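You operate a simulated robot arm through the tools that you are given. There is no shell and no other tool.

The job below is to be done with a simulated two-armed robot. You get a single attempt, and the scene is never put back.

## Task
Turn off the small ring and wipe the spill off the hob once it is cool.
Fine: move the hot pan to the cork mat by its handle, wait till the screen says OFF, use the sponge and put it back. What is to be rubbed or washed off counts as gone when no trace of it is left.

It is judged by the outcome, as a careful person would: the job done as asked, and still so three seconds after it is handed in. It fails if anything else is knocked over, pushed out of place, dropped, spilled or broken.

## Robot
Two 7-joint arms with fingered hands on one trunk that stands fixed in place. Base frame: the origin is at the foot of the trunk, x ahead of it, y to its left, z up; the work surface is at about z = 900. Lengths are in mm, angles in rad, forces in N, time in s.
The left shoulder is at [50, 214, 869], the right one opposite. With the tool pointing down near the work surface each hand reaches from about 320 to 860 mm from the base axis, measured 20 degrees to its own side. Payload 3 kg a hand.
The TCP of each hand is the grasp point between the finger pads, 26 mm short of the fingertips. In the tool frame z runs along the fingers and y along their closing line. The gripper opens to 132 mm. The gripper's body begins 73 mm behind the TCP. The gripper is a hand of 3 fingers: y runs from the thumb to the fingers, the wrist lies at [0, 0, -229] in the tool frame, and closing takes about 1.5 s.
Orientation is told as [roll, pitch, yaw] about the base's x, y, z axes, in that order, counted from this pose: with the fingers straight down and closing along the base's y, the tool's x points along the base's -x, its y along +y and its z along -z.

## Interface
- The arms move only by the tool play_rows. It takes "left_steps", "right_steps" or both (then of equal length, played together; a hand with none holds still); each is a list of rows, each a list of 6 numbers: the shift along the tool's x, y, z in units of 50 mm (1.0 is 50 mm), then the turn, a rotation vector about the tool's x, y, z in units of 4 degrees (1.0 is 4 degrees). In form: [[dx, dy, dz, rx, ry, rz], ...]. A call has 1 to 20 rows; each row shifts and turns the commanded pose from where the row before left it, along the tool's axes as they then stand. "left_jaw" and "right_jaw" are, for a hand that has rows, the closure, from 0 (fully open) to 1 (shut), set as the call begins (left out, the last holds). A call with a number of a shift or a turn outside -1 to 1 is refused whole. Rows are played at 5 a second. More than 50 mm and 0.15 rad between two rows, or a gripper value outside its range, and nothing of the call is played. Where a pose cannot be reached the arm comes as near as it can. A force on the tool above 40 N (or 10 N above the force at the start of the call, whichever is more), or a blocked arm, ends the call early, and 0.2 s more pass. The fingers move at their own pace (about 72 mm/s each) and stop on an object; they squeeze with about 25 N. The grip force told is the motor's: it shows also when the fingers shut on nothing. Time passes only in rows, and 0.2 s behind the last, so rows that do not move let the fingers close. The reply holds the time, the measured pose of the TCP, the force on the tool along the base axes, the opening and the grip force, in the units named above and with some noise, with the torque about the TCP (base axes, N m) and any sound that the robot's microphone picked up.
- Cameras (640 x 400 px; columns grow to the right, rows downward): "scene" is now at [30.4, -27.5, 1506]; the picture's right is [-0.32, -0.95, 0.00], its down [-0.58, 0.20, -0.79] and it looks along [0.75, -0.26, -0.61] (base axes); focal length 325 px, centre (320, 200). "left" rides on the left gripper at [-62, 3, -92] in its tool frame; the picture's right is [-0.05, -1.00, 0.00], its down [0.83, -0.04, -0.56] and it looks along [0.55, -0.03, 0.83] (tool axes); focal length 230 px, centre (320, 200). "right" rides on the right gripper at [61, 3, -92] in its tool frame; the picture's right is [-0.05, 1.00, 0.00], its down [-0.83, -0.04, -0.56] and it looks along [-0.55, -0.03, 0.83] (tool axes); focal length 230 px, centre (320, 200).
- capture(camera): a new picture of that camera. No time passes.
- move_fingers(finger1, finger2, thumb_bend, hand): sets how far each is bent, from 0 (flat) to 1 (curled in); at 0.3 the hand is open as for a grip, at 0.7 the pads meet at the TCP. One left out holds its place. A second passes; each finger stops where it meets its share of the squeeze, and holds until it gets a number again. A gripper value or a shape takes the hand back. It gives what a move gives, with no picture; readings hold the bend of each and the force on the fingers (four entries, about 0 where the hand has none), thumb and palm.
- preshape(shape, hand): the hand has 3 fingers and takes this shape, open, in about a second: jaw (thumb against the fingers, like two jaws); tri (thumb and two fingers); tip (a fingertip pinch); poke (one finger out to press); point (the index stretched); flat (the hand flat); cup (the hand cupped); fist (a fist). The gripper value then closes the fingers along that shape, each until it touches; the sizes above hold for jaw. It gives what a move gives, with no picture.
- pan_tilt(pan, tilt): turns the head with the scene camera to pan (to the left, within 1.501 rad either way) and tilt (down, from -0.506 to 1.204), counted from straight ahead of the robot. It gives what a move gives.
- probe_pixels(camera, pixels): for up to 12 pixels [column, row] of the newest picture of that camera ("zoom" is the newest enlarged one), the place [x, y, z] in the base frame of the surface seen there, good to about 2 mm. No time passes.
- close_up(camera, box): a new picture of the part [left, top, right, bottom] of that camera's present view, enlarged. No time passes.
- sign_off(): hands the job in; it is judged then, once.

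Leave the grippers open and the arms clear of the work at the hand-in unless told otherwise.

The tools are called as name(argument=value, ...) on one line, values as JSON. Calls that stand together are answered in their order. play_rows: Moves the arms, as the interface text tells. Its arguments: {"type":"object","properties":{"left_steps":{"type":"array","items":{"type":"array","items":{"type":"number"}}},"left_jaw":{"type":"number"},"right_steps":{"type":"array","items":{"type":"array","items":{"type":"number"}}},"right_jaw":{"type":"number"}},"required":[]} The other tools are called the same way: preshape (shape, hand) gives the hand a shape; move_fingers (finger1, finger2, thumb_bend, hand) moves the fingers one by one; pan_tilt (pan, tilt) turns the head that bears the scene camera; capture (camera) takes a picture; probe_pixels (camera, pixels) gives the place of the surface under pixels of a picture; close_up (camera, box) takes an enlarged picture of a part of a camera's view; sign_off () hands the job in.

At the start:

```text
t: 0.0
left_tcp_pos: [435.9, 16.2, 1181.9]
left_orientation: [0.0, 0.001, -0.428]
left_wrist_force: [0.1, -0.1, -0.5]
left_wrist_torque: [-0.02, -0.04, -0.02]
left_grip_width: 131.9
left_finger_force: 0.1
left_shape: jaw
left_bend: [0.3, 0.3, 0.3]
left_finger forces: [0.1, 0.1, 0.0, 0.0, 0.0, 0.0]
right_tcp_pos: [351.8, -400.4, 1201.2]
right_orientation: [0.0, 0.0, -0.428]
right_wrist_force: [0.7, 0.2, -0.3]
right_wrist_torque: [-0.02, 0.04, -0.01]
right_grip_width: 131.9
right_finger_force: 0.1
right_shape: jaw
right_bend: [0.3, 0.3, 0.3]
right_finger forces: [0.0, 0.0, 0.0, 0.1, 0.1, 0.0]
head pan, tilt: [-0.328, 0.656]
```

scene: 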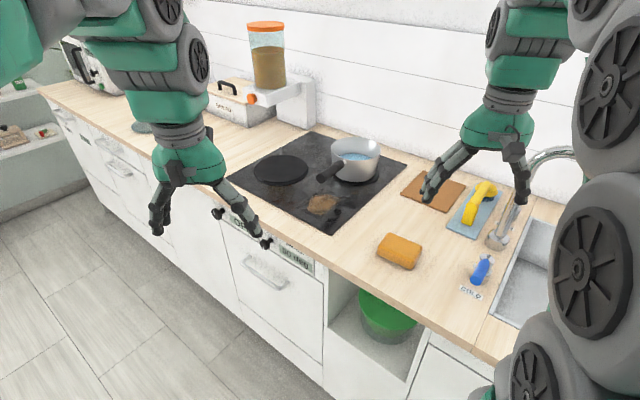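
right: 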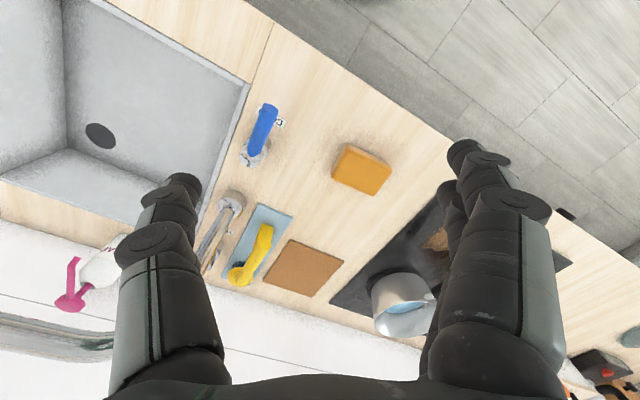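
left: 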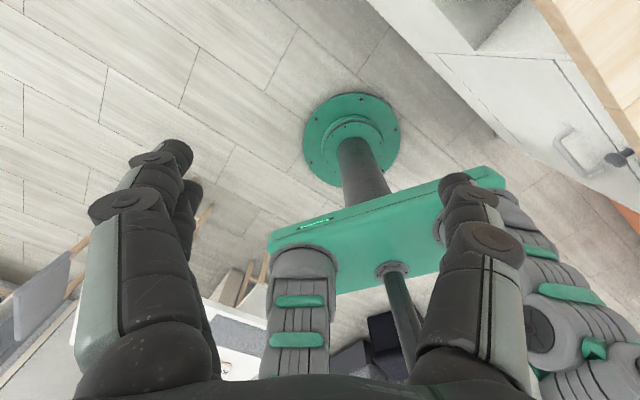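

I see the hob with a pot (handle toward the left-front at about (335,170)), a brown spill at (322,204), a sponge at (400,250), a cork mat at (432,190), and knobs on the front at (218,213) and (265,243). I'll take enlarged views of the hob, knobs and mat first.

close_up(camera="scene", box=[200, 120, 420, 280])

close_up(camera="scene", box=[200, 190, 330, 290])

close_up(camera="scene", box=[360, 150, 540, 310])

capture(camera="scene")

probe_pixels(camera="scene", pixels=[[218, 213], [265, 243], [322, 205], [400, 243], [432, 190], [320, 178], [335, 169], [355, 160], [280, 170], [235, 205], [300, 220], [380, 160]])

```text
2.50 times, centred on (310, 200) of scene
```

zoom: 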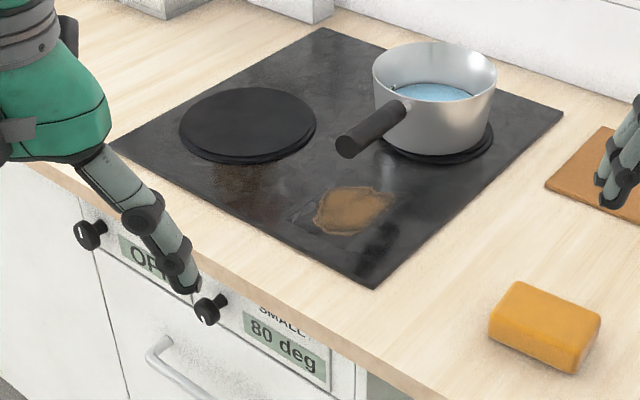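

```text
4.00 times, centred on (265, 240) of scene
```

zoom: 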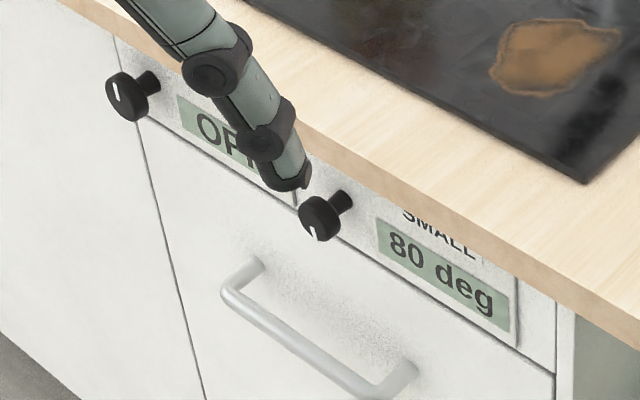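

```text
2.50 times, centred on (450, 230) of scene
```

zoom: 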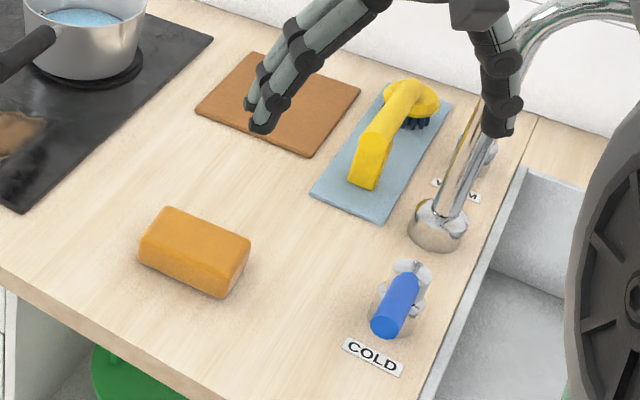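

```text
taken
```

scene: 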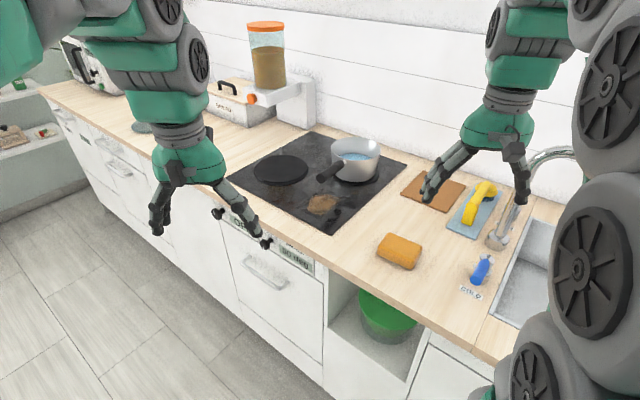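

```text
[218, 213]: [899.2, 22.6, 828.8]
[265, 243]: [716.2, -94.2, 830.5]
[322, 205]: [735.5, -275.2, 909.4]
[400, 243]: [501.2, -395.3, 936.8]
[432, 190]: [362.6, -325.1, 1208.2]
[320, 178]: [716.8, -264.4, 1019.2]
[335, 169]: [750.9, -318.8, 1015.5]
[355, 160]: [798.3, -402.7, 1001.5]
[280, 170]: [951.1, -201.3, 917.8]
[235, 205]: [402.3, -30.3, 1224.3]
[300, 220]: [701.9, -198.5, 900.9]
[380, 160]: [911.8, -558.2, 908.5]
```

The ring display reads "80 deg" with the SMALL knob at zoom (320,215). I'll zoom in on the knobs further and probe their shape.

close_up(camera="scene", box=[250, 220, 330, 270])

close_up(camera="scene", box=[200, 195, 280, 245])

close_up(camera="scene", box=[250, 230, 282, 250])

probe_pixels(camera="zoom", pixels=[[280, 280], [240, 250], [300, 320], [350, 280], [330, 220], [420, 200], [460, 180], [290, 200], [480, 330], [520, 300], [250, 100]])

```text
8.00 times, centred on (290, 245) of scene
```

zoom: 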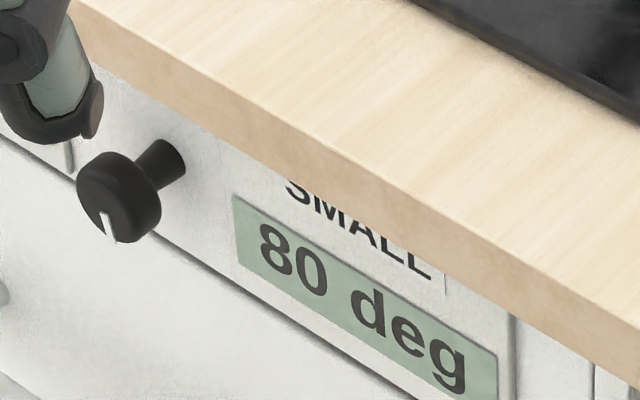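

```text
8.00 times, centred on (240, 220) of scene
```

zoom: 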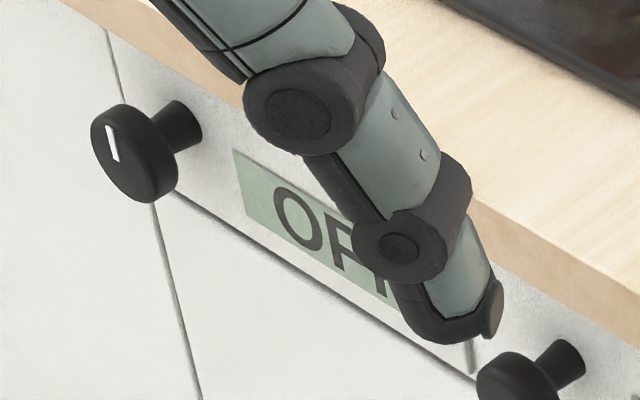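

```text
16.00 times, centred on (266, 240) of scene
```

zoom: 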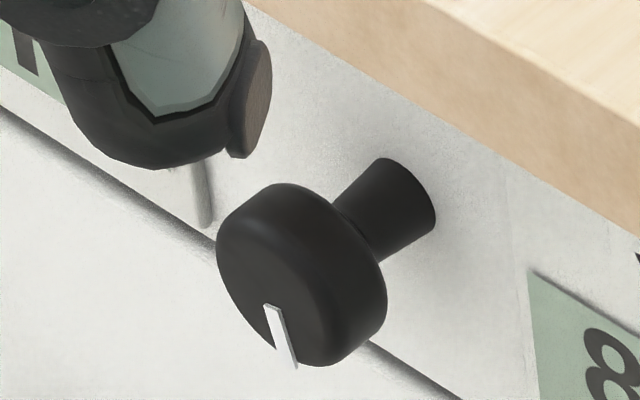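

```text
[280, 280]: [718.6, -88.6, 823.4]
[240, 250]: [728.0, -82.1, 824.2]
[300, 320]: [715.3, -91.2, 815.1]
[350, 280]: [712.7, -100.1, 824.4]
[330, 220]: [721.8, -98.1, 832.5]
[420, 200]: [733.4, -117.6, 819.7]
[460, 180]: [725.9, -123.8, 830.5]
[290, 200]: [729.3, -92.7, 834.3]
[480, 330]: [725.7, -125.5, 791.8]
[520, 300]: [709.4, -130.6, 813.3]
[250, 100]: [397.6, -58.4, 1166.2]
```

I'll probe more points on the knob, the front edge of the worktop and the drawer handle to obtain the front's exact direction.

close_up(camera="scene", box=[250, 230, 282, 250])

probe_pixels(camera="zoom", pixels=[[225, 240], [250, 205], [265, 280], [300, 300], [320, 340], [300, 360], [245, 330], [380, 290], [350, 220], [400, 185], [290, 190], [460, 300]])

probe_pixels(camera="scene", pixels=[[290, 237], [340, 266], [420, 313], [246, 262], [265, 275], [285, 284], [280, 262], [310, 272], [325, 300], [290, 231], [400, 297], [220, 215]])

```text
16.00 times, centred on (266, 240) of scene
```

zoom: 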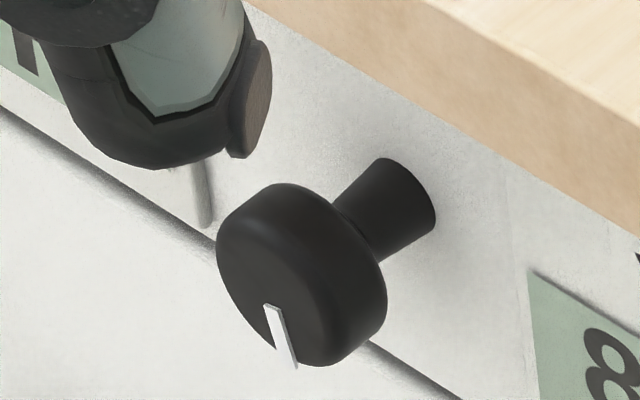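

```text
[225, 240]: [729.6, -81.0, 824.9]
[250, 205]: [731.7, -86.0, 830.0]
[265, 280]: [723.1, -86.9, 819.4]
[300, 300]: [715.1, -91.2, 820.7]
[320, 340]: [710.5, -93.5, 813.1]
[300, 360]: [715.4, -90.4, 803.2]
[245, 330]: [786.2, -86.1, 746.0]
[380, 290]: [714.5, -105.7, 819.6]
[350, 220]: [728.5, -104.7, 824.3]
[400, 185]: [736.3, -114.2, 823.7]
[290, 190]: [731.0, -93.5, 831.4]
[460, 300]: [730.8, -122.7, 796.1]
```

```text
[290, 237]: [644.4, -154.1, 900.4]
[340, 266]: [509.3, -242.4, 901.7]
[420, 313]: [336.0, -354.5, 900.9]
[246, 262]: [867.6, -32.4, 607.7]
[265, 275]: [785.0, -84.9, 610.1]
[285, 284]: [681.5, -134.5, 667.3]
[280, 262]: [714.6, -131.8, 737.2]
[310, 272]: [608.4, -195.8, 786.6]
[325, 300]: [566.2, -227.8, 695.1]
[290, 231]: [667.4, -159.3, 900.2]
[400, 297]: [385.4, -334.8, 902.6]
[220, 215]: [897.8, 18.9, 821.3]
```

The front edge runs along about 33° from x, the knob's face centre is at about (721,-87,818), sticking out 34 mm from the panel; its mark points down while the OFF knob's mark points up. I'll use the left hand horizontally. First I yaw it to face the counter and shift it in front of the knob, high in free space.

play_rows(left_steps=[[0, 0, 0, 0, 0, 0.9], [0, 0, 0, 0, 0, 0.9], [0, 0, 0, 0, 0, 0.9], [0, 0, 0, 0, 0, 0.9], [0, 0, 0, 0, 0, 0.9], [0, 0, 0, 0, 0, 0.9], [0, 0, 0, 0, 0, 0.9], [0, 0, 0, 0, 0, 0.9], [0, 0, 0, 0, 0, 0.92], [-0.3, 0.9, 0, 0, 0, 0], [-0.3, 0.9, 0, 0, 0, 0], [-0.3, 0.9, 0, 0, 0, 0], [-0.3, 0.9, 0, 0, 0, 0], [0, 0, 0, 0, -1, 0], [0, 0, 0, 0, -1, 0], [0, 0, 0, 0, -1, 0], [0, 0, 0, 0, -1, 0], [0, 0, 0, 0, -1, 0]], left_jaw=0.5)

```text
t: 3.8
left_tcp_pos: [619.0, 62.6, 1182.5]
left_orientation: [0.0, -0.349, -0.994]
left_wrist_force: [0.1, 0.0, 1.0]
left_wrist_torque: [0.01, 0.01, 0.01]
left_grip_width: 66.3
left_finger_force: 0.0
left_shape: jaw
left_bend: [0.73, 0.73, 0.7]
left_finger forces: [0.1, 0.0, 0.0, 0.1, 0.1, 0.0]
right_tcp_pos: [352.5, -401.3, 1200.8]
right_orientation: [0.0, 0.0, -0.426]
right_wrist_force: [-0.2, -0.3, 0.1]
right_wrist_torque: [0.0, 0.0, 0.01]
right_grip_width: 131.8
right_finger_force: 0.0
right_shape: jaw
right_bend: [0.3, 0.3, 0.3]
right_finger forces: [0.0, 0.0, 0.0, 0.0, 0.0, 0.1]
head pan, tilt: [-0.328, 0.656]
```

The orientation follows as expected (pitch −20°). I continue pitching to horizontal (70° more).

play_rows(left_steps=[[0, 0, 0, 0, -1, 0], [0, 0, 0, 0, -1, 0], [0, 0, 0, 0, -1, 0], [0, 0, 0, 0, -1, 0], [0, 0, 0, 0, -1, 0], [0, 0, 0, 0, -1, 0], [0, 0, 0, 0, -1, 0], [0, 0, 0, 0, -1, 0], [0, 0, 0, 0, -1, 0], [0, 0, 0, 0, -1, 0], [0, 0, 0, 0, -1, 0], [0, 0, 0, 0, -1, 0], [0, 0, 0, 0, -1, 0], [0, 0, 0, 0, -1, 0], [0, 0, 0, 0, -1, 0], [0, 0, 0, 0, -1, 0], [0, 0, 0, 0, -1, 0], [0, 0, 0, 0, -0.5, 0]])

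capture(camera="scene")

capture(camera="left")

```text
t: 7.6
left_tcp_pos: [619.9, 62.7, 1181.3]
left_orientation: [-2.193, -1.57, 1.199]
left_wrist_force: [-0.7, 0.4, -0.3]
left_wrist_torque: [-0.01, -0.02, 0.01]
left_grip_width: 66.5
left_finger_force: 0.0
left_shape: jaw
left_bend: [0.73, 0.73, 0.7]
left_finger forces: [0.0, 0.0, 0.0, 0.1, 0.0, 0.1]
right_tcp_pos: [352.7, -400.9, 1200.8]
right_orientation: [0.001, 0.0, -0.429]
right_wrist_force: [-0.5, 0.0, 1.0]
right_wrist_torque: [-0.04, 0.03, 0.04]
right_grip_width: 131.9
right_finger_force: 0.2
right_shape: jaw
right_bend: [0.3, 0.3, 0.3]
right_finger forces: [0.0, 0.0, 0.0, 0.0, 0.1, 0.1]
head pan, tilt: [-0.328, 0.656]
```

```text
taken
```

scene: 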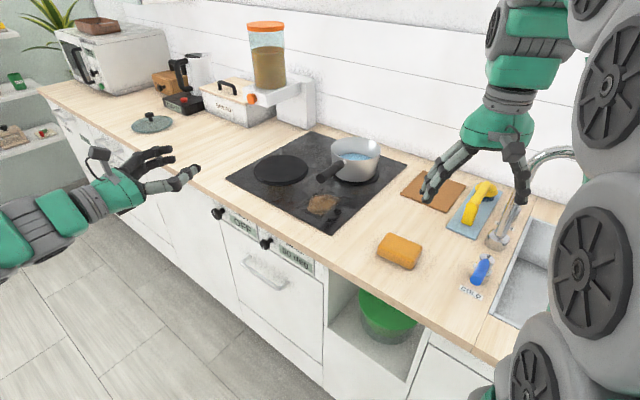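

```text
taken
```

left: 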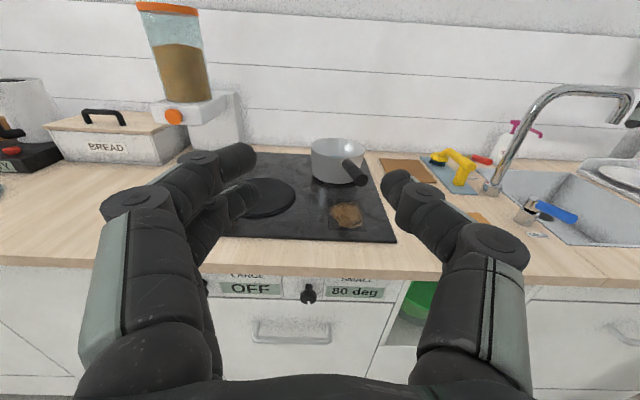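

The left camera gives a straight view of the front; knob at (307,293). Descend 363 mm (tool +x is down) to knob height, staying in front.

play_rows(left_steps=[[0.9, 0.01, 0, 0, 0, 0], [0.9, 0.01, 0, 0, 0, 0], [0.9, 0.01, 0, 0, 0, 0], [0.9, 0.01, 0, 0, 0, 0], [0.9, 0.01, 0, 0, 0, 0], [0.9, 0.01, 0, 0, 0, 0], [0.9, 0.0, 0.5, 0, 0, 0], [0.94, 0.0, 0.5, 0, 0, 0]], left_jaw=0.5)

capture(camera="left")

capture(camera="scene")

probe_pixels(camera="left", pixels=[[300, 200], [310, 200], [320, 200], [305, 190], [305, 210], [305, 180], [305, 220], [290, 200], [330, 200]])

```text
refused: row 7 steps farther than a row can; nothing moved
```

```text
taken
```

left: 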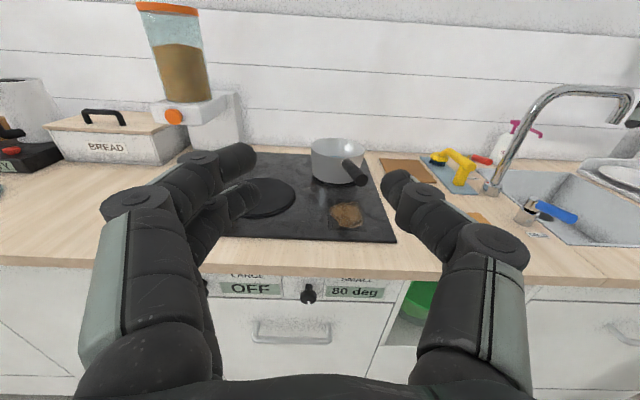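

```text
taken
```

scene: 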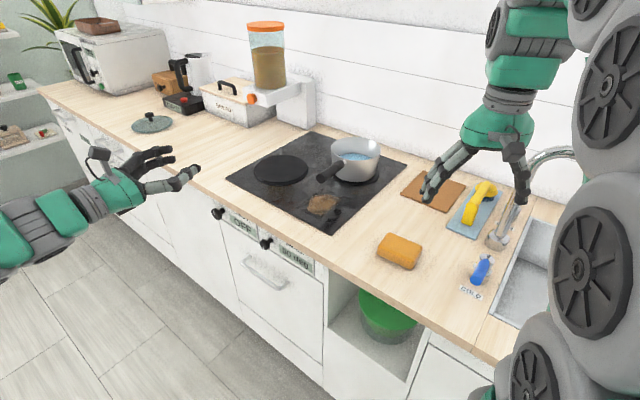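

```text
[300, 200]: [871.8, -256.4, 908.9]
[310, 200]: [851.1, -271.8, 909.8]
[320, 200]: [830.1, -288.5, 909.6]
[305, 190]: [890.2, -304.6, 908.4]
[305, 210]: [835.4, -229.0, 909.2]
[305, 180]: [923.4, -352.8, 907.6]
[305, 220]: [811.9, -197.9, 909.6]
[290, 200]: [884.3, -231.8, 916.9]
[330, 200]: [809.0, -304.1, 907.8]
```

The call was refused because two rows were longer than 50 mm combined. I'll do the same descent with shorter rows.

play_rows(left_steps=[[0.9, 0.01, 0, 0, 0, 0], [0.9, 0.01, 0, 0, 0, 0], [0.9, 0.01, 0, 0, 0, 0], [0.9, 0.01, 0, 0, 0, 0], [0.9, 0.01, 0, 0, 0, 0], [0.9, 0.01, 0, 0, 0, 0], [0.9, 0.0, 0, 0, 0, 0], [0.94, 0.0, 0, 0, 0, 0]], left_jaw=0.5)

capture(camera="left")

capture(camera="scene")

```text
t: 9.4
left_tcp_pos: [620.8, 64.0, 821.4]
left_orientation: [1.048, -1.568, -2.041]
left_wrist_force: [-0.5, 0.8, -0.8]
left_wrist_torque: [0.01, -0.04, 0.02]
left_grip_width: 66.6
left_finger_force: 0.1
left_shape: jaw
left_bend: [0.73, 0.73, 0.7]
left_finger forces: [0.0, 0.0, 0.0, 0.1, 0.0, 0.1]
right_tcp_pos: [352.5, -399.8, 1201.1]
right_orientation: [-0.002, 0.0, -0.428]
right_wrist_force: [-0.1, 0.2, 0.6]
right_wrist_torque: [0.0, 0.0, 0.01]
right_grip_width: 131.9
right_finger_force: 0.0
right_shape: jaw
right_bend: [0.3, 0.3, 0.3]
right_finger forces: [0.1, 0.1, 0.0, 0.0, 0.0, 0.0]
head pan, tilt: [-0.328, 0.656]
```

```text
taken
```

left: 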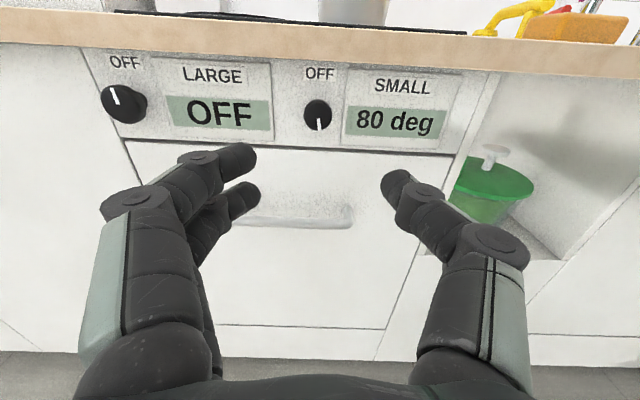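

```text
taken
```

scene: 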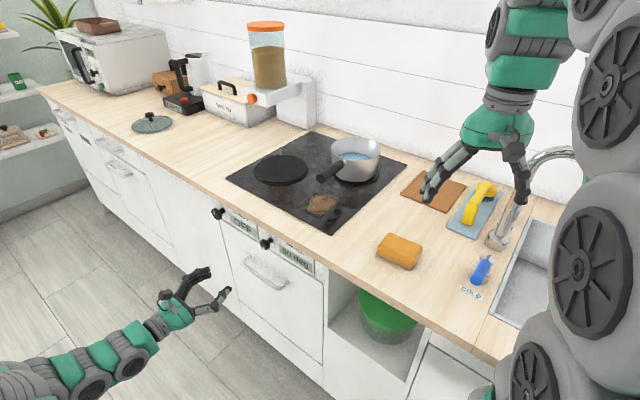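

Now I can see that OFF is marked at the top of each knob; the small knob at (318,114) has its mark at the bottom, so it needs a half turn. I'll zoom in to measure the knob from the wrist camera.

close_up(camera="left", box=[278, 90, 358, 140])

probe_pixels(camera="left", pixels=[[318, 114], [306, 114], [330, 114], [318, 102], [318, 126], [345, 115], [290, 115], [300, 215], [345, 225], [430, 60], [210, 45]])

```text
8.00 times, centred on (318, 115) of left
```

zoom: 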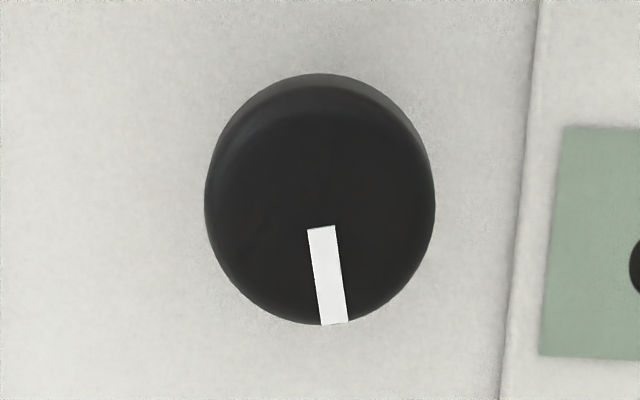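

```text
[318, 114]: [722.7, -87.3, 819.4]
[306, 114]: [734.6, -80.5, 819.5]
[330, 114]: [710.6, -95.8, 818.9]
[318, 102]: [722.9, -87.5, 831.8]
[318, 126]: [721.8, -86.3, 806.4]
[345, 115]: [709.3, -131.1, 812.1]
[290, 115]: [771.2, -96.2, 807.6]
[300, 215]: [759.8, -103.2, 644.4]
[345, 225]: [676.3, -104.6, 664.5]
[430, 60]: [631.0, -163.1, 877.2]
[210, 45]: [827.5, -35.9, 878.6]
```

The knob centre reads (722.5,-87.3,818.5), mark about 170° clockwise from OFF. I'll pre-rotate the hand 84° clockwise (about tool z) in free space with the fingers at about 50 mm, then later turn counter-clockwise.

play_rows(left_steps=[[0.03, 0.03, 0, 0, 0, 1], [0.03, 0.03, 0, 0, 0, 1], [0, 0, 0, 0, 0, 1], [0, 0, 0, 0, 0, 1], [0, 0, 0, 0, 0, 1], [0, 0, 0, 0, 0, 1], [0, 0, 0, 0, 0, 1], [0, 0, 0, 0, 0, 1], [0, 0, 0, 0, 0, 1], [0, 0, 0, 0, 0, 1], [0, 0, 0, 0, 0, 1], [0, 0, 0, 0, 0, 1], [0, 0, 0, 0, 0, 1], [0, 0, 0, 0, 0, 1], [0, 0, 0, 0, 0, 1], [0, 0, 0, 0, 0, 1], [0, 0, 0, 0, 0, 1], [0, 0, 0, 0, 0, 1], [0, 0, 0, 0, 0, 1], [0, 0, 0, 0, 0, 1]], left_jaw=0.62)

capture(camera="left")

```text
t: 13.6
left_tcp_pos: [623.8, 67.7, 817.1]
left_orientation: [1.569, -0.173, -2.565]
left_wrist_force: [0.5, -0.2, 0.3]
left_wrist_torque: [0.0, 0.03, 0.0]
left_grip_width: 50.5
left_finger_force: 0.0
left_shape: jaw
left_bend: [0.73, 0.73, 0.7]
left_finger forces: [0.0, 0.0, 0.0, 0.1, 0.1, 0.0]
right_tcp_pos: [352.3, -400.9, 1201.1]
right_orientation: [0.0, 0.0, -0.427]
right_wrist_force: [0.1, -0.8, 0.2]
right_wrist_torque: [-0.01, 0.01, -0.04]
right_grip_width: 132.1
right_finger_force: 0.1
right_shape: jaw
right_bend: [0.3, 0.3, 0.3]
right_finger forces: [0.0, 0.1, 0.0, 0.0, 0.0, 0.0]
head pan, tilt: [-0.328, 0.656]
```

```text
taken
```

left: 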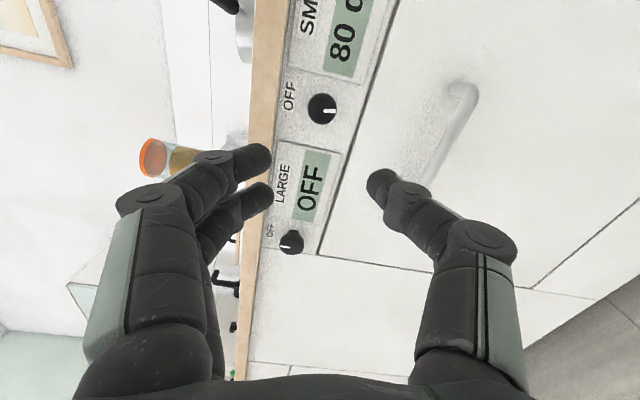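

Reached 80°; two fingers above, thumb below. Advance 181 mm along tool z so that the pads sit around the knob disc.

play_rows(left_steps=[[-0.04, 0.02, 0.6, 0, 0, 0], [0, 0, 0.6, 0, 0, 0], [0, 0, 0.6, 0, 0, 0], [0, 0, 0.6, 0, 0, 0], [0, 0, 0.6, 0, 0, 0], [0, 0, 0.3, 0, 0, 0], [0, 0, 0.3, 0, 0, 0]])

capture(camera="left")

close_up(camera="scene", box=[200, 190, 330, 290])

```text
t: 15.2
left_tcp_pos: [719.6, -85.2, 818.9]
left_orientation: [1.571, -0.177, -2.567]
left_wrist_force: [0.1, -0.7, 1.0]
left_wrist_torque: [0.01, -0.03, 0.02]
left_grip_width: 50.5
left_finger_force: 0.1
left_shape: jaw
left_bend: [0.73, 0.73, 0.7]
left_finger forces: [0.1, 0.0, 0.0, 0.0, 0.1, 0.0]
right_tcp_pos: [352.6, -400.5, 1201.1]
right_orientation: [0.001, -0.001, -0.428]
right_wrist_force: [0.2, -0.3, -0.3]
right_wrist_torque: [0.0, 0.0, -0.02]
right_grip_width: 131.9
right_finger_force: 0.0
right_shape: jaw
right_bend: [0.3, 0.3, 0.3]
right_finger forces: [0.1, 0.0, 0.1, 0.0, 0.0, 0.1]
head pan, tilt: [-0.328, 0.656]
```

```text
taken
```

left: 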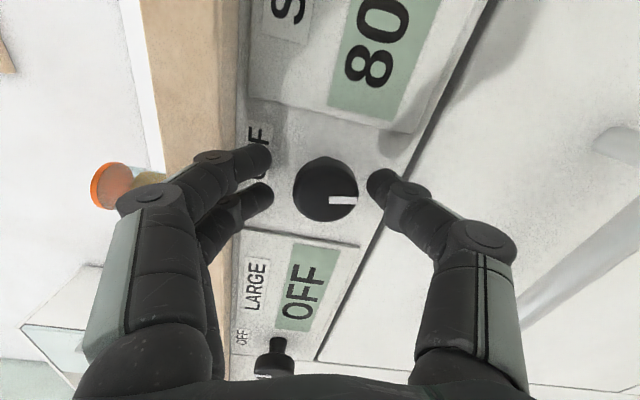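

```text
4.00 times, centred on (265, 240) of scene
```

zoom: 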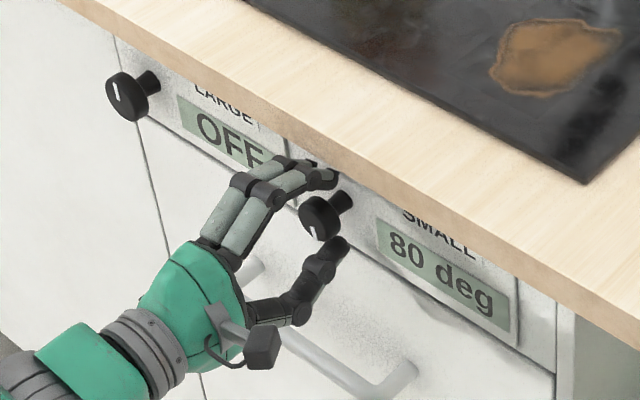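

Fingers straddle the knob well. Close on it.

play_rows(left_steps=[[0, 0, 0, 0, 0, 0], [0, 0, 0, 0, 0, 0], [0, 0, 0, 0, 0, 0], [0, 0, 0, 0, 0, 0], [0, 0, 0, 0, 0, 0], [0, 0, 0, 0, 0, 0]], left_jaw=1.0)

capture(camera="left")

```text
t: 16.6
left_tcp_pos: [721.1, -84.4, 817.8]
left_orientation: [1.57, -0.175, -2.566]
left_wrist_force: [3.3, -8.3, 0.0]
left_wrist_torque: [-0.03, -0.01, -0.03]
left_grip_width: 18.5
left_finger_force: 24.9
left_shape: jaw
left_bend: [0.71, 0.72, 0.7]
left_finger forces: [11.5, 11.8, 0.0, 0.0, 21.8, 0.1]
right_tcp_pos: [352.1, -399.2, 1201.0]
right_orientation: [0.001, 0.001, -0.428]
right_wrist_force: [0.0, 0.5, -0.5]
right_wrist_torque: [0.0, -0.02, -0.02]
right_grip_width: 132.0
right_finger_force: 0.1
right_shape: jaw
right_bend: [0.3, 0.3, 0.3]
right_finger forces: [0.0, 0.0, 0.1, 0.0, 0.0, 0.0]
head pan, tilt: [-0.328, 0.656]
```

```text
taken
```

left: 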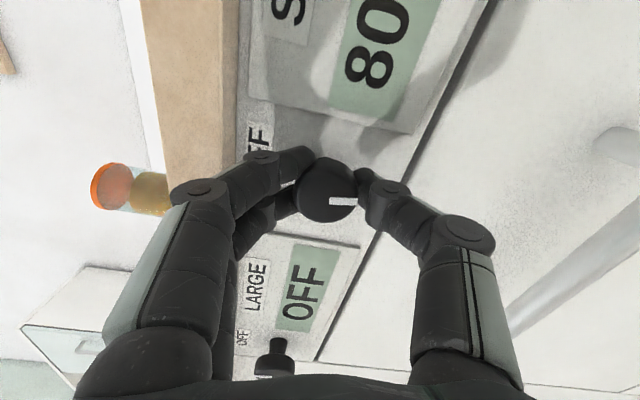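

Gripped (≈23 N). Turn counter-clockwise 20° and check.

play_rows(left_steps=[[0, 0, 0, 0, 0, -1], [0, 0, 0, 0, 0, -1], [0, 0, 0, 0, 0, -1], [0, 0, 0, 0, 0, -1], [0, 0, 0, 0, 0, -1]])

capture(camera="left")

close_up(camera="scene", box=[200, 190, 330, 290])

```text
t: 17.8
left_tcp_pos: [720.8, -84.0, 818.1]
left_orientation: [1.571, -0.523, -2.564]
left_wrist_force: [6.5, -4.9, 0.7]
left_wrist_torque: [-0.01, -0.04, 0.05]
left_grip_width: 18.4
left_finger_force: 25.2
left_shape: jaw
left_bend: [0.71, 0.72, 0.7]
left_finger forces: [11.2, 12.9, 0.0, 0.1, 20.7, 0.0]
right_tcp_pos: [352.5, -400.3, 1200.3]
right_orientation: [-0.002, 0.001, -0.428]
right_wrist_force: [-0.3, -0.4, 1.0]
right_wrist_torque: [0.02, 0.01, 0.0]
right_grip_width: 131.9
right_finger_force: 0.1
right_shape: jaw
right_bend: [0.3, 0.3, 0.3]
right_finger forces: [0.1, 0.0, 0.0, 0.0, 0.1, 0.0]
head pan, tilt: [-0.328, 0.656]
```

```text
taken
```

left: 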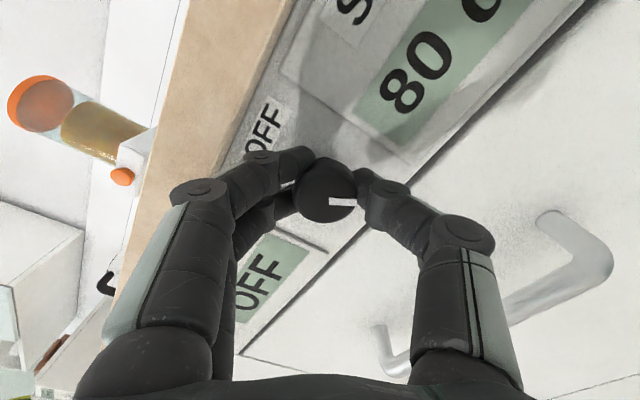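

```text
4.00 times, centred on (265, 240) of scene
```

zoom: 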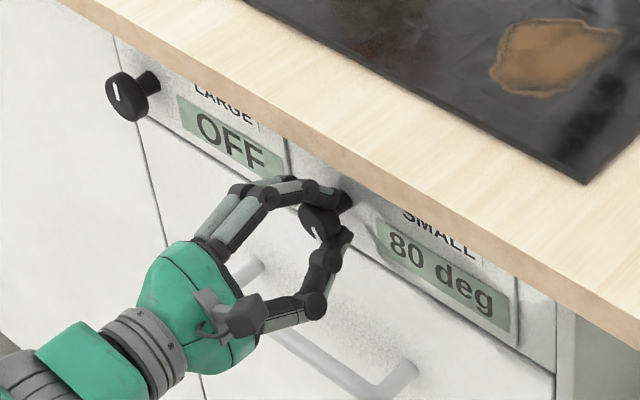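

The knob turns with the hand. Continue 80° more.

play_rows(left_steps=[[0, 0, 0, 0, 0, -1], [0, 0, 0, 0, 0, -1], [0, 0, 0, 0, 0, -1], [0, 0, 0, 0, 0, -1], [0, 0, 0, 0, 0, -1], [0, 0, 0, 0, 0, -1], [0, 0, 0, 0, 0, -1], [0, 0, 0, 0, 0, -1], [0, 0, 0, 0, 0, -1], [0, 0, 0, 0, 0, -1], [0, 0, 0, 0, 0, -1], [0, 0, 0, 0, 0, -1], [0, 0, 0, 0, 0, -1], [0, 0, 0, 0, 0, -1], [0, 0, 0, 0, 0, -1], [0, 0, 0, 0, 0, -1], [0, 0, 0, 0, 0, -1], [0, 0, 0, 0, 0, -1], [0, 0, 0, 0, 0, -1], [0, 0, 0, 0, 0, -1]])

capture(camera="left")

close_up(camera="scene", box=[200, 190, 330, 290])

```text
t: 22.0
left_tcp_pos: [722.0, -84.6, 818.1]
left_orientation: [-1.571, -1.219, 0.577]
left_wrist_force: [12.3, 5.1, -12.7]
left_wrist_torque: [0.28, 0.1, 0.35]
left_grip_width: 17.4
left_finger_force: 24.9
left_shape: jaw
left_bend: [0.71, 0.71, 0.7]
left_finger forces: [14.6, 18.0, 0.0, 0.0, 16.0, 0.0]
right_tcp_pos: [352.8, -401.0, 1200.0]
right_orientation: [-0.001, -0.001, -0.427]
right_wrist_force: [-0.2, -0.4, -0.5]
right_wrist_torque: [0.01, -0.01, 0.0]
right_grip_width: 131.9
right_finger_force: 0.0
right_shape: jaw
right_bend: [0.3, 0.3, 0.3]
right_finger forces: [0.1, 0.0, 0.0, 0.0, 0.0, 0.0]
head pan, tilt: [-0.328, 0.656]
```

```text
taken
```

left: 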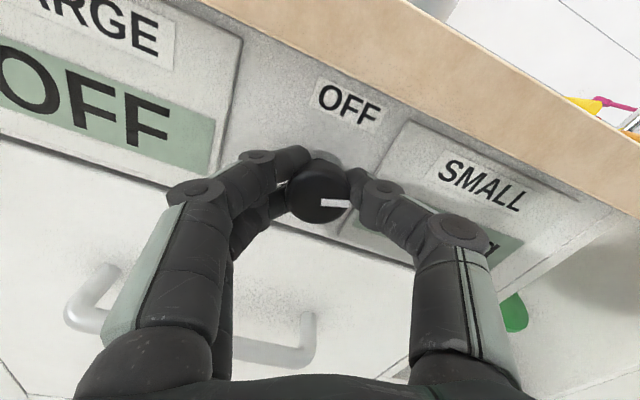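

```text
4.00 times, centred on (265, 240) of scene
```

zoom: 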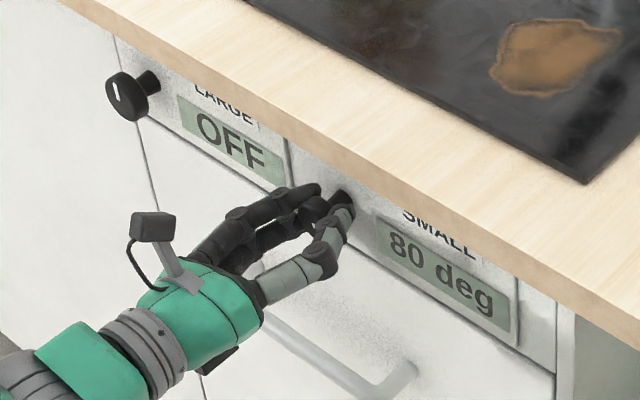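

Still turning with the hand (mark to the right now). Continue about 72° more.

play_rows(left_steps=[[0, 0, 0, 0, 0, -1], [0, 0, 0, 0, 0, -1], [0, 0, 0, 0, 0, -1], [0, 0, 0, 0, 0, -1], [0, 0, 0, 0, 0, -1], [0, 0, 0, 0, 0, -1], [0, 0, 0, 0, 0, -1], [0, 0, 0, 0, 0, -1], [0, 0, 0, 0, 0, -1], [0, 0, 0, 0, 0, -1], [0, 0, 0, 0, 0, -1], [0, 0, 0, 0, 0, -1], [0, 0, 0, 0, 0, -1], [0, 0, 0, 0, 0, -1], [0, 0, 0, 0, 0, -1], [0, 0, 0, 0, 0, -1], [0, 0, 0, 0, 0, -1], [0, 0, 0, 0, 0, -1]])

capture(camera="left")

close_up(camera="scene", box=[200, 190, 330, 290])

```text
t: 25.9
left_tcp_pos: [722.9, -83.4, 816.5]
left_orientation: [-1.566, 0.034, 0.581]
left_wrist_force: [15.4, -0.8, -11.0]
left_wrist_torque: [0.29, 0.14, 0.22]
left_grip_width: 16.6
left_finger_force: 25.5
left_shape: jaw
left_bend: [0.7, 0.71, 0.7]
left_finger forces: [21.3, 15.7, 0.0, 0.1, 19.5, 0.1]
right_tcp_pos: [351.1, -400.9, 1200.9]
right_orientation: [0.0, 0.001, -0.43]
right_wrist_force: [-0.8, 0.7, -0.1]
right_wrist_torque: [-0.02, -0.04, -0.02]
right_grip_width: 131.7
right_finger_force: 0.1
right_shape: jaw
right_bend: [0.3, 0.3, 0.3]
right_finger forces: [0.0, 0.0, 0.0, 0.1, 0.0, 0.0]
head pan, tilt: [-0.328, 0.656]
stopped in row 18 (left hand): the force on the tool passed its limit at 40 N (the readings are from after the stop); the commanded pose is now the measured one
```

```text
taken
```

left: 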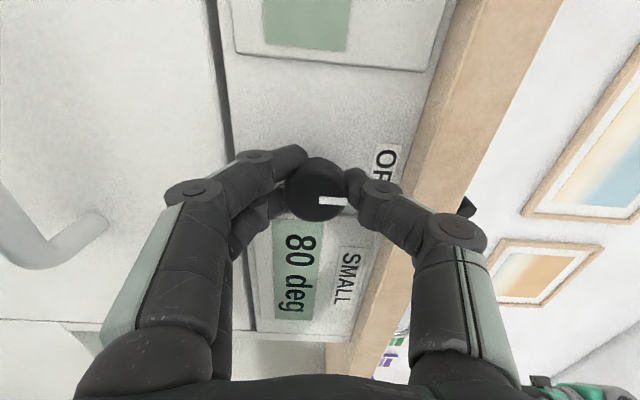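

```text
4.00 times, centred on (265, 240) of scene
```

zoom: 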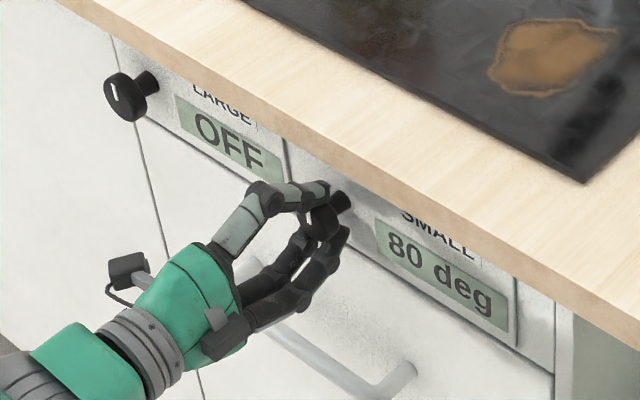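

The hand stopped as force built up – probably the knob's end stop; mark seems to point up to OFF. I open the fingers to look.

play_rows(left_steps=[[0, 0, 0, 0, 0, 0], [0, 0, 0, 0, 0, 0], [0, 0, 0, 0, 0, 0], [0, 0, 0, 0, 0, 0]], left_jaw=0.62)

capture(camera="left")

close_up(camera="scene", box=[200, 190, 330, 290])

```text
t: 26.9
left_tcp_pos: [722.1, -83.4, 818.5]
left_orientation: [-1.57, 0.036, 0.579]
left_wrist_force: [-0.9, -0.6, -0.5]
left_wrist_torque: [0.01, 0.02, 0.0]
left_grip_width: 49.7
left_finger_force: 0.1
left_shape: jaw
left_bend: [0.74, 0.74, 0.7]
left_finger forces: [0.0, 0.1, 0.0, 0.0, 0.0, 0.1]
right_tcp_pos: [353.5, -401.2, 1200.8]
right_orientation: [0.002, 0.0, -0.428]
right_wrist_force: [0.2, -0.3, 0.3]
right_wrist_torque: [0.01, 0.02, -0.01]
right_grip_width: 131.6
right_finger_force: 0.1
right_shape: jaw
right_bend: [0.3, 0.3, 0.3]
right_finger forces: [0.0, 0.0, 0.0, 0.0, 0.0, 0.0]
head pan, tilt: [-0.328, 0.656]
```

```text
taken
```

left: 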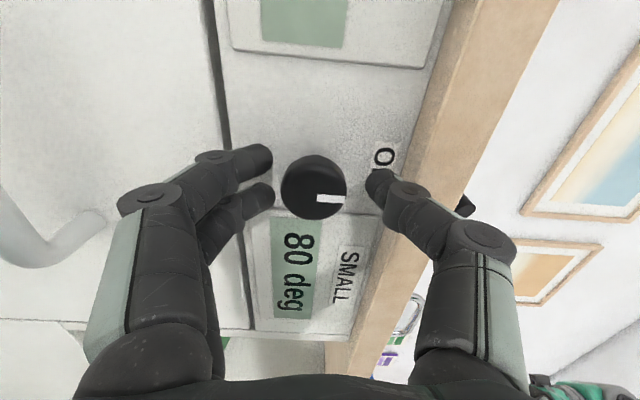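

```text
4.00 times, centred on (265, 240) of scene
```

zoom: 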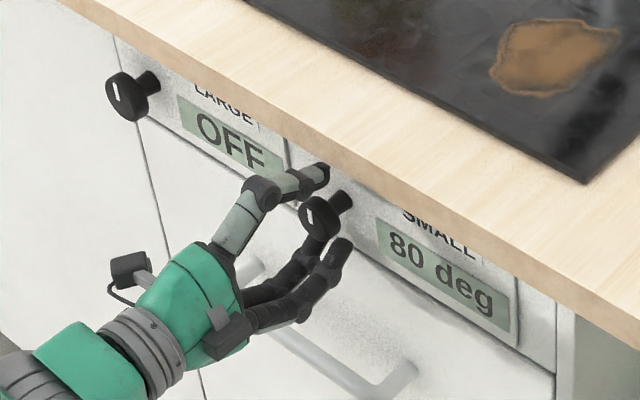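

Retract the hand about 150 mm and check the mark and display.

play_rows(left_steps=[[0, 0, -0.6, 0, 0, 0], [0, 0, -0.8, 0, 0, 0], [0, 0, -0.8, 0, 0, 0], [0, 0, -0.8, 0, 0, 0]])

capture(camera="left")

close_up(camera="scene", box=[205, 195, 325, 270])

```text
t: 27.9
left_tcp_pos: [637.6, 41.8, 819.1]
left_orientation: [-1.569, 0.034, 0.577]
left_wrist_force: [0.0, 0.6, 0.3]
left_wrist_torque: [0.04, 0.02, 0.0]
left_grip_width: 49.3
left_finger_force: 0.0
left_shape: jaw
left_bend: [0.74, 0.74, 0.7]
left_finger forces: [0.0, 0.0, 0.0, 0.0, 0.1, 0.0]
right_tcp_pos: [351.9, -401.4, 1200.9]
right_orientation: [0.0, -0.001, -0.427]
right_wrist_force: [-1.1, -0.4, 0.2]
right_wrist_torque: [0.04, -0.01, -0.02]
right_grip_width: 131.8
right_finger_force: 0.0
right_shape: jaw
right_bend: [0.3, 0.3, 0.3]
right_finger forces: [0.0, 0.0, 0.0, 0.1, 0.1, 0.0]
head pan, tilt: [-0.328, 0.656]
```

```text
taken
```

left: 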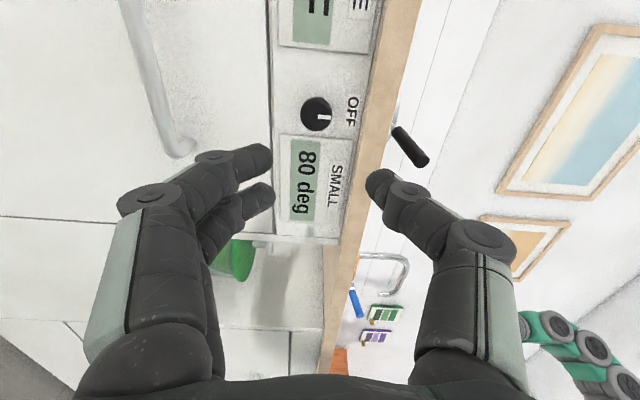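

```text
5.33 times, centred on (265, 232) of scene
```

zoom: 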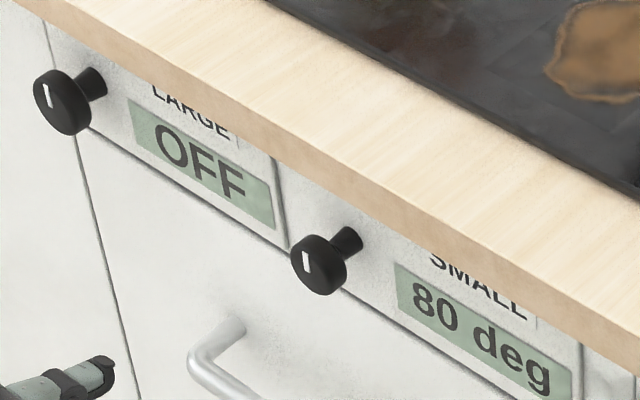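

Zoom further on both knobs to compare the mark angle.

close_up(camera="scene", box=[250, 232, 282, 252])

close_up(camera="scene", box=[204, 202, 236, 222])

close_up(camera="left", box=[276, 80, 372, 140])

```text
16.00 times, centred on (266, 242) of scene
```

zoom: 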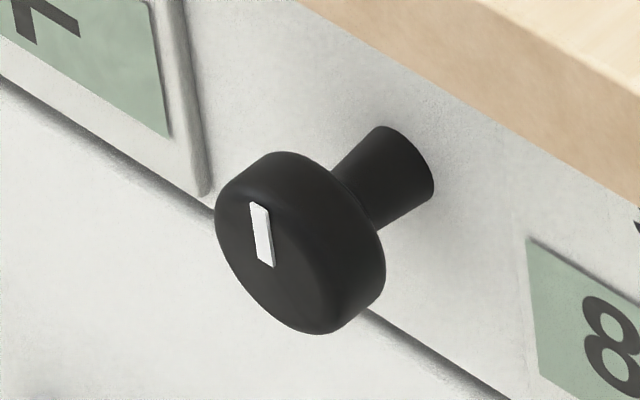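

```text
16.00 times, centred on (220, 212) of scene
```

zoom: 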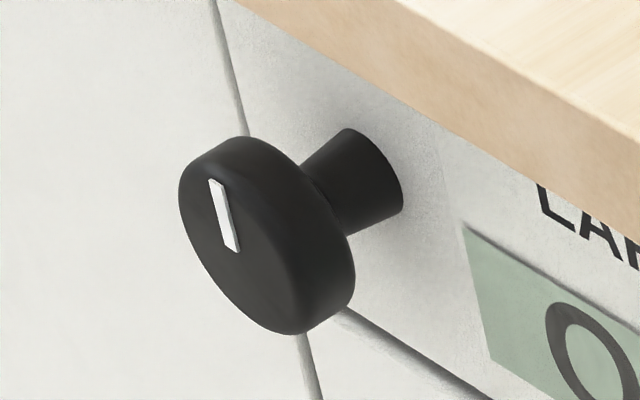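

```text
6.67 times, centred on (324, 110) of left
```

zoom: 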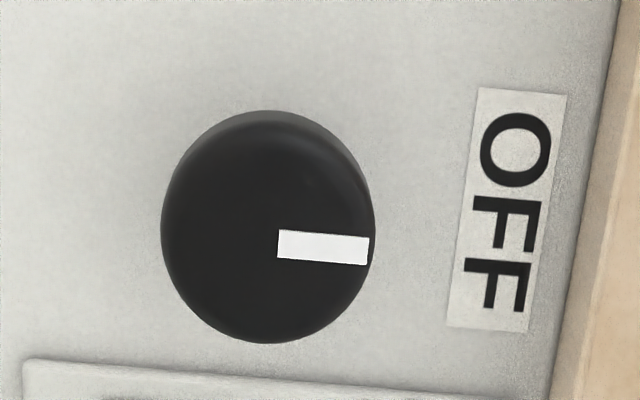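

The mark now points to OFF and is parallel to the panel's edges. I raise both arms clear (left hand up in front of the counter, right hand up and back) while some time passes, then look at pot, mat and display.

play_rows(left_steps=[[0, -0.9, -0.4, 0, 0, 0], [0, -0.9, -0.4, 0, 0, 0], [0, -0.9, -0.4, 0, 0, 0], [0, -0.9, -0.4, 0, 0, 0], [0, -0.9, 0, 0, 0, 0], [0, -0.9, 0, 0, 0, 0]], right_steps=[[0.5, -0.5, -0.6, 0, 0, 0], [0.5, -0.5, -0.6, 0, 0, 0], [0.5, -0.5, -0.6, 0, 0, 0], [0.3, -0.5, -0.4, 0, 0, 0], [0, -0.5, 0, 0, 0, 0], [0, 0, 0, 0, 0, 0]])

capture(camera="scene")

close_up(camera="scene", box=[290, 120, 530, 270])

capture(camera="right")

```text
t: 29.3
left_tcp_pos: [605.3, 114.9, 1088.2]
left_orientation: [-1.57, 0.035, 0.579]
left_wrist_force: [-0.5, -0.5, 0.4]
left_wrist_torque: [-0.02, 0.0, 0.0]
left_grip_width: 49.9
left_finger_force: 0.1
left_shape: jaw
left_bend: [0.74, 0.74, 0.7]
left_finger forces: [0.0, 0.1, 0.0, 0.1, 0.1, 0.0]
right_tcp_pos: [238.3, -476.6, 1289.2]
right_orientation: [0.001, -0.001, -0.427]
right_wrist_force: [0.1, -0.3, 0.4]
right_wrist_torque: [0.03, -0.03, 0.02]
right_grip_width: 131.7
right_finger_force: 0.2
right_shape: jaw
right_bend: [0.3, 0.3, 0.3]
right_finger forces: [0.0, 0.0, 0.0, 0.0, 0.1, 0.0]
right hand out of reach, approached as far as the arm can: row 3, 4
head pan, tilt: [-0.328, 0.656]
```

```text
taken
```

scene: 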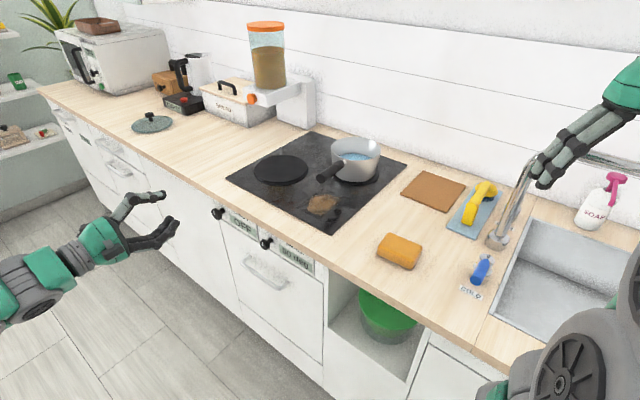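

```text
2.67 times, centred on (410, 195) of scene
```

zoom: 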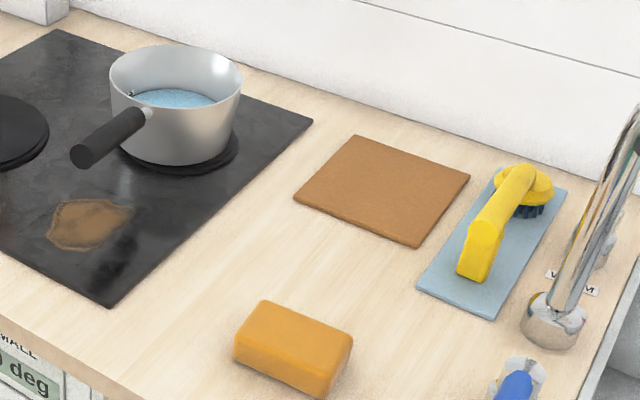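

```text
taken
```

right: 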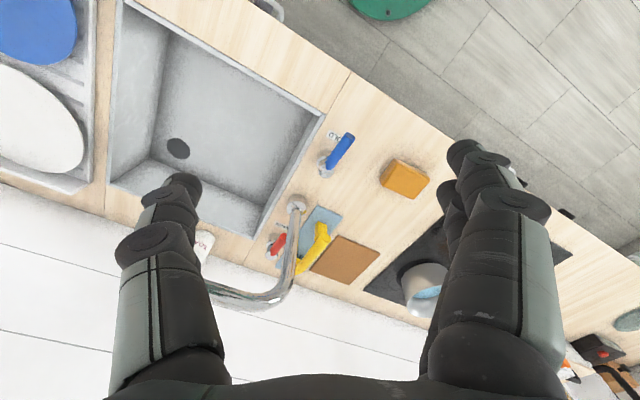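

Good clear view. I'll re-take the zoom and probe the handle, pot, mat, sponge and spill.

close_up(camera="scene", box=[290, 120, 530, 270])

probe_pixels(camera="zoom", pixels=[[83, 155], [100, 138], [115, 128], [130, 118], [148, 111], [115, 60], [175, 47], [238, 75], [180, 108], [175, 160], [130, 95], [210, 100]])

probe_pixels(camera="zoom", pixels=[[298, 197], [355, 138], [467, 178], [415, 243], [380, 190], [262, 304], [350, 340], [330, 388], [237, 348], [292, 335], [170, 103], [240, 155]])

probe_pixels(camera="zoom", pixels=[[50, 240], [60, 205], [130, 208], [110, 235], [85, 250], [90, 220], [109, 305], [310, 122], [125, 150], [420, 255], [440, 235], [280, 300]])

```text
2.67 times, centred on (410, 195) of scene
```

zoom: 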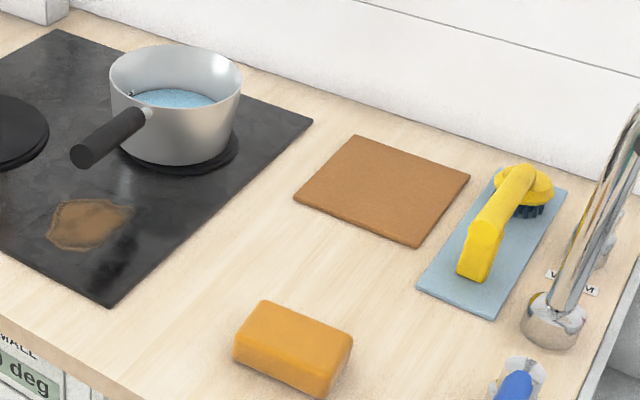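

```text
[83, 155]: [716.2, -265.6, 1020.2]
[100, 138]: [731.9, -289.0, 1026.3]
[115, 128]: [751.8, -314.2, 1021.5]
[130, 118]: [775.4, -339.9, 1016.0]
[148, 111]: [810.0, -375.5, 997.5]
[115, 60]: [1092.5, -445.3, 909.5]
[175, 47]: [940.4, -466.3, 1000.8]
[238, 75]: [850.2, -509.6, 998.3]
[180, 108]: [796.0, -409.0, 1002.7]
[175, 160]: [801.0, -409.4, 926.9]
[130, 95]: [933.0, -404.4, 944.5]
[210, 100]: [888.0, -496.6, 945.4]
```

```text
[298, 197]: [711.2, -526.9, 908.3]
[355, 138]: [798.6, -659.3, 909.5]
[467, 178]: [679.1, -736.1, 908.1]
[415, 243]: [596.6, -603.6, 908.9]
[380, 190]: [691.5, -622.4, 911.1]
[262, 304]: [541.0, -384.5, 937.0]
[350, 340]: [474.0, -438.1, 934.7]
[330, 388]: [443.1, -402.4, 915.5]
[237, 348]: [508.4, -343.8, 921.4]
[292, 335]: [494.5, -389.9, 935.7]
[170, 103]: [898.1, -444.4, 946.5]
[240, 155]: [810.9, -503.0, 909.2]
```

```text
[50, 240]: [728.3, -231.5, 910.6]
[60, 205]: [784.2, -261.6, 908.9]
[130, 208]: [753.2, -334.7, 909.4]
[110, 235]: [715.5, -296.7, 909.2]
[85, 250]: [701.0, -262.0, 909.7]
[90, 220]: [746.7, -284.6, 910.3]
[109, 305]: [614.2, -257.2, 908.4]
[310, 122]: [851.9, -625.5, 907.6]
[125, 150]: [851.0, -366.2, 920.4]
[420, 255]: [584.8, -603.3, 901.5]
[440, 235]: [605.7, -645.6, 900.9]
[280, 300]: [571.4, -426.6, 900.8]
```

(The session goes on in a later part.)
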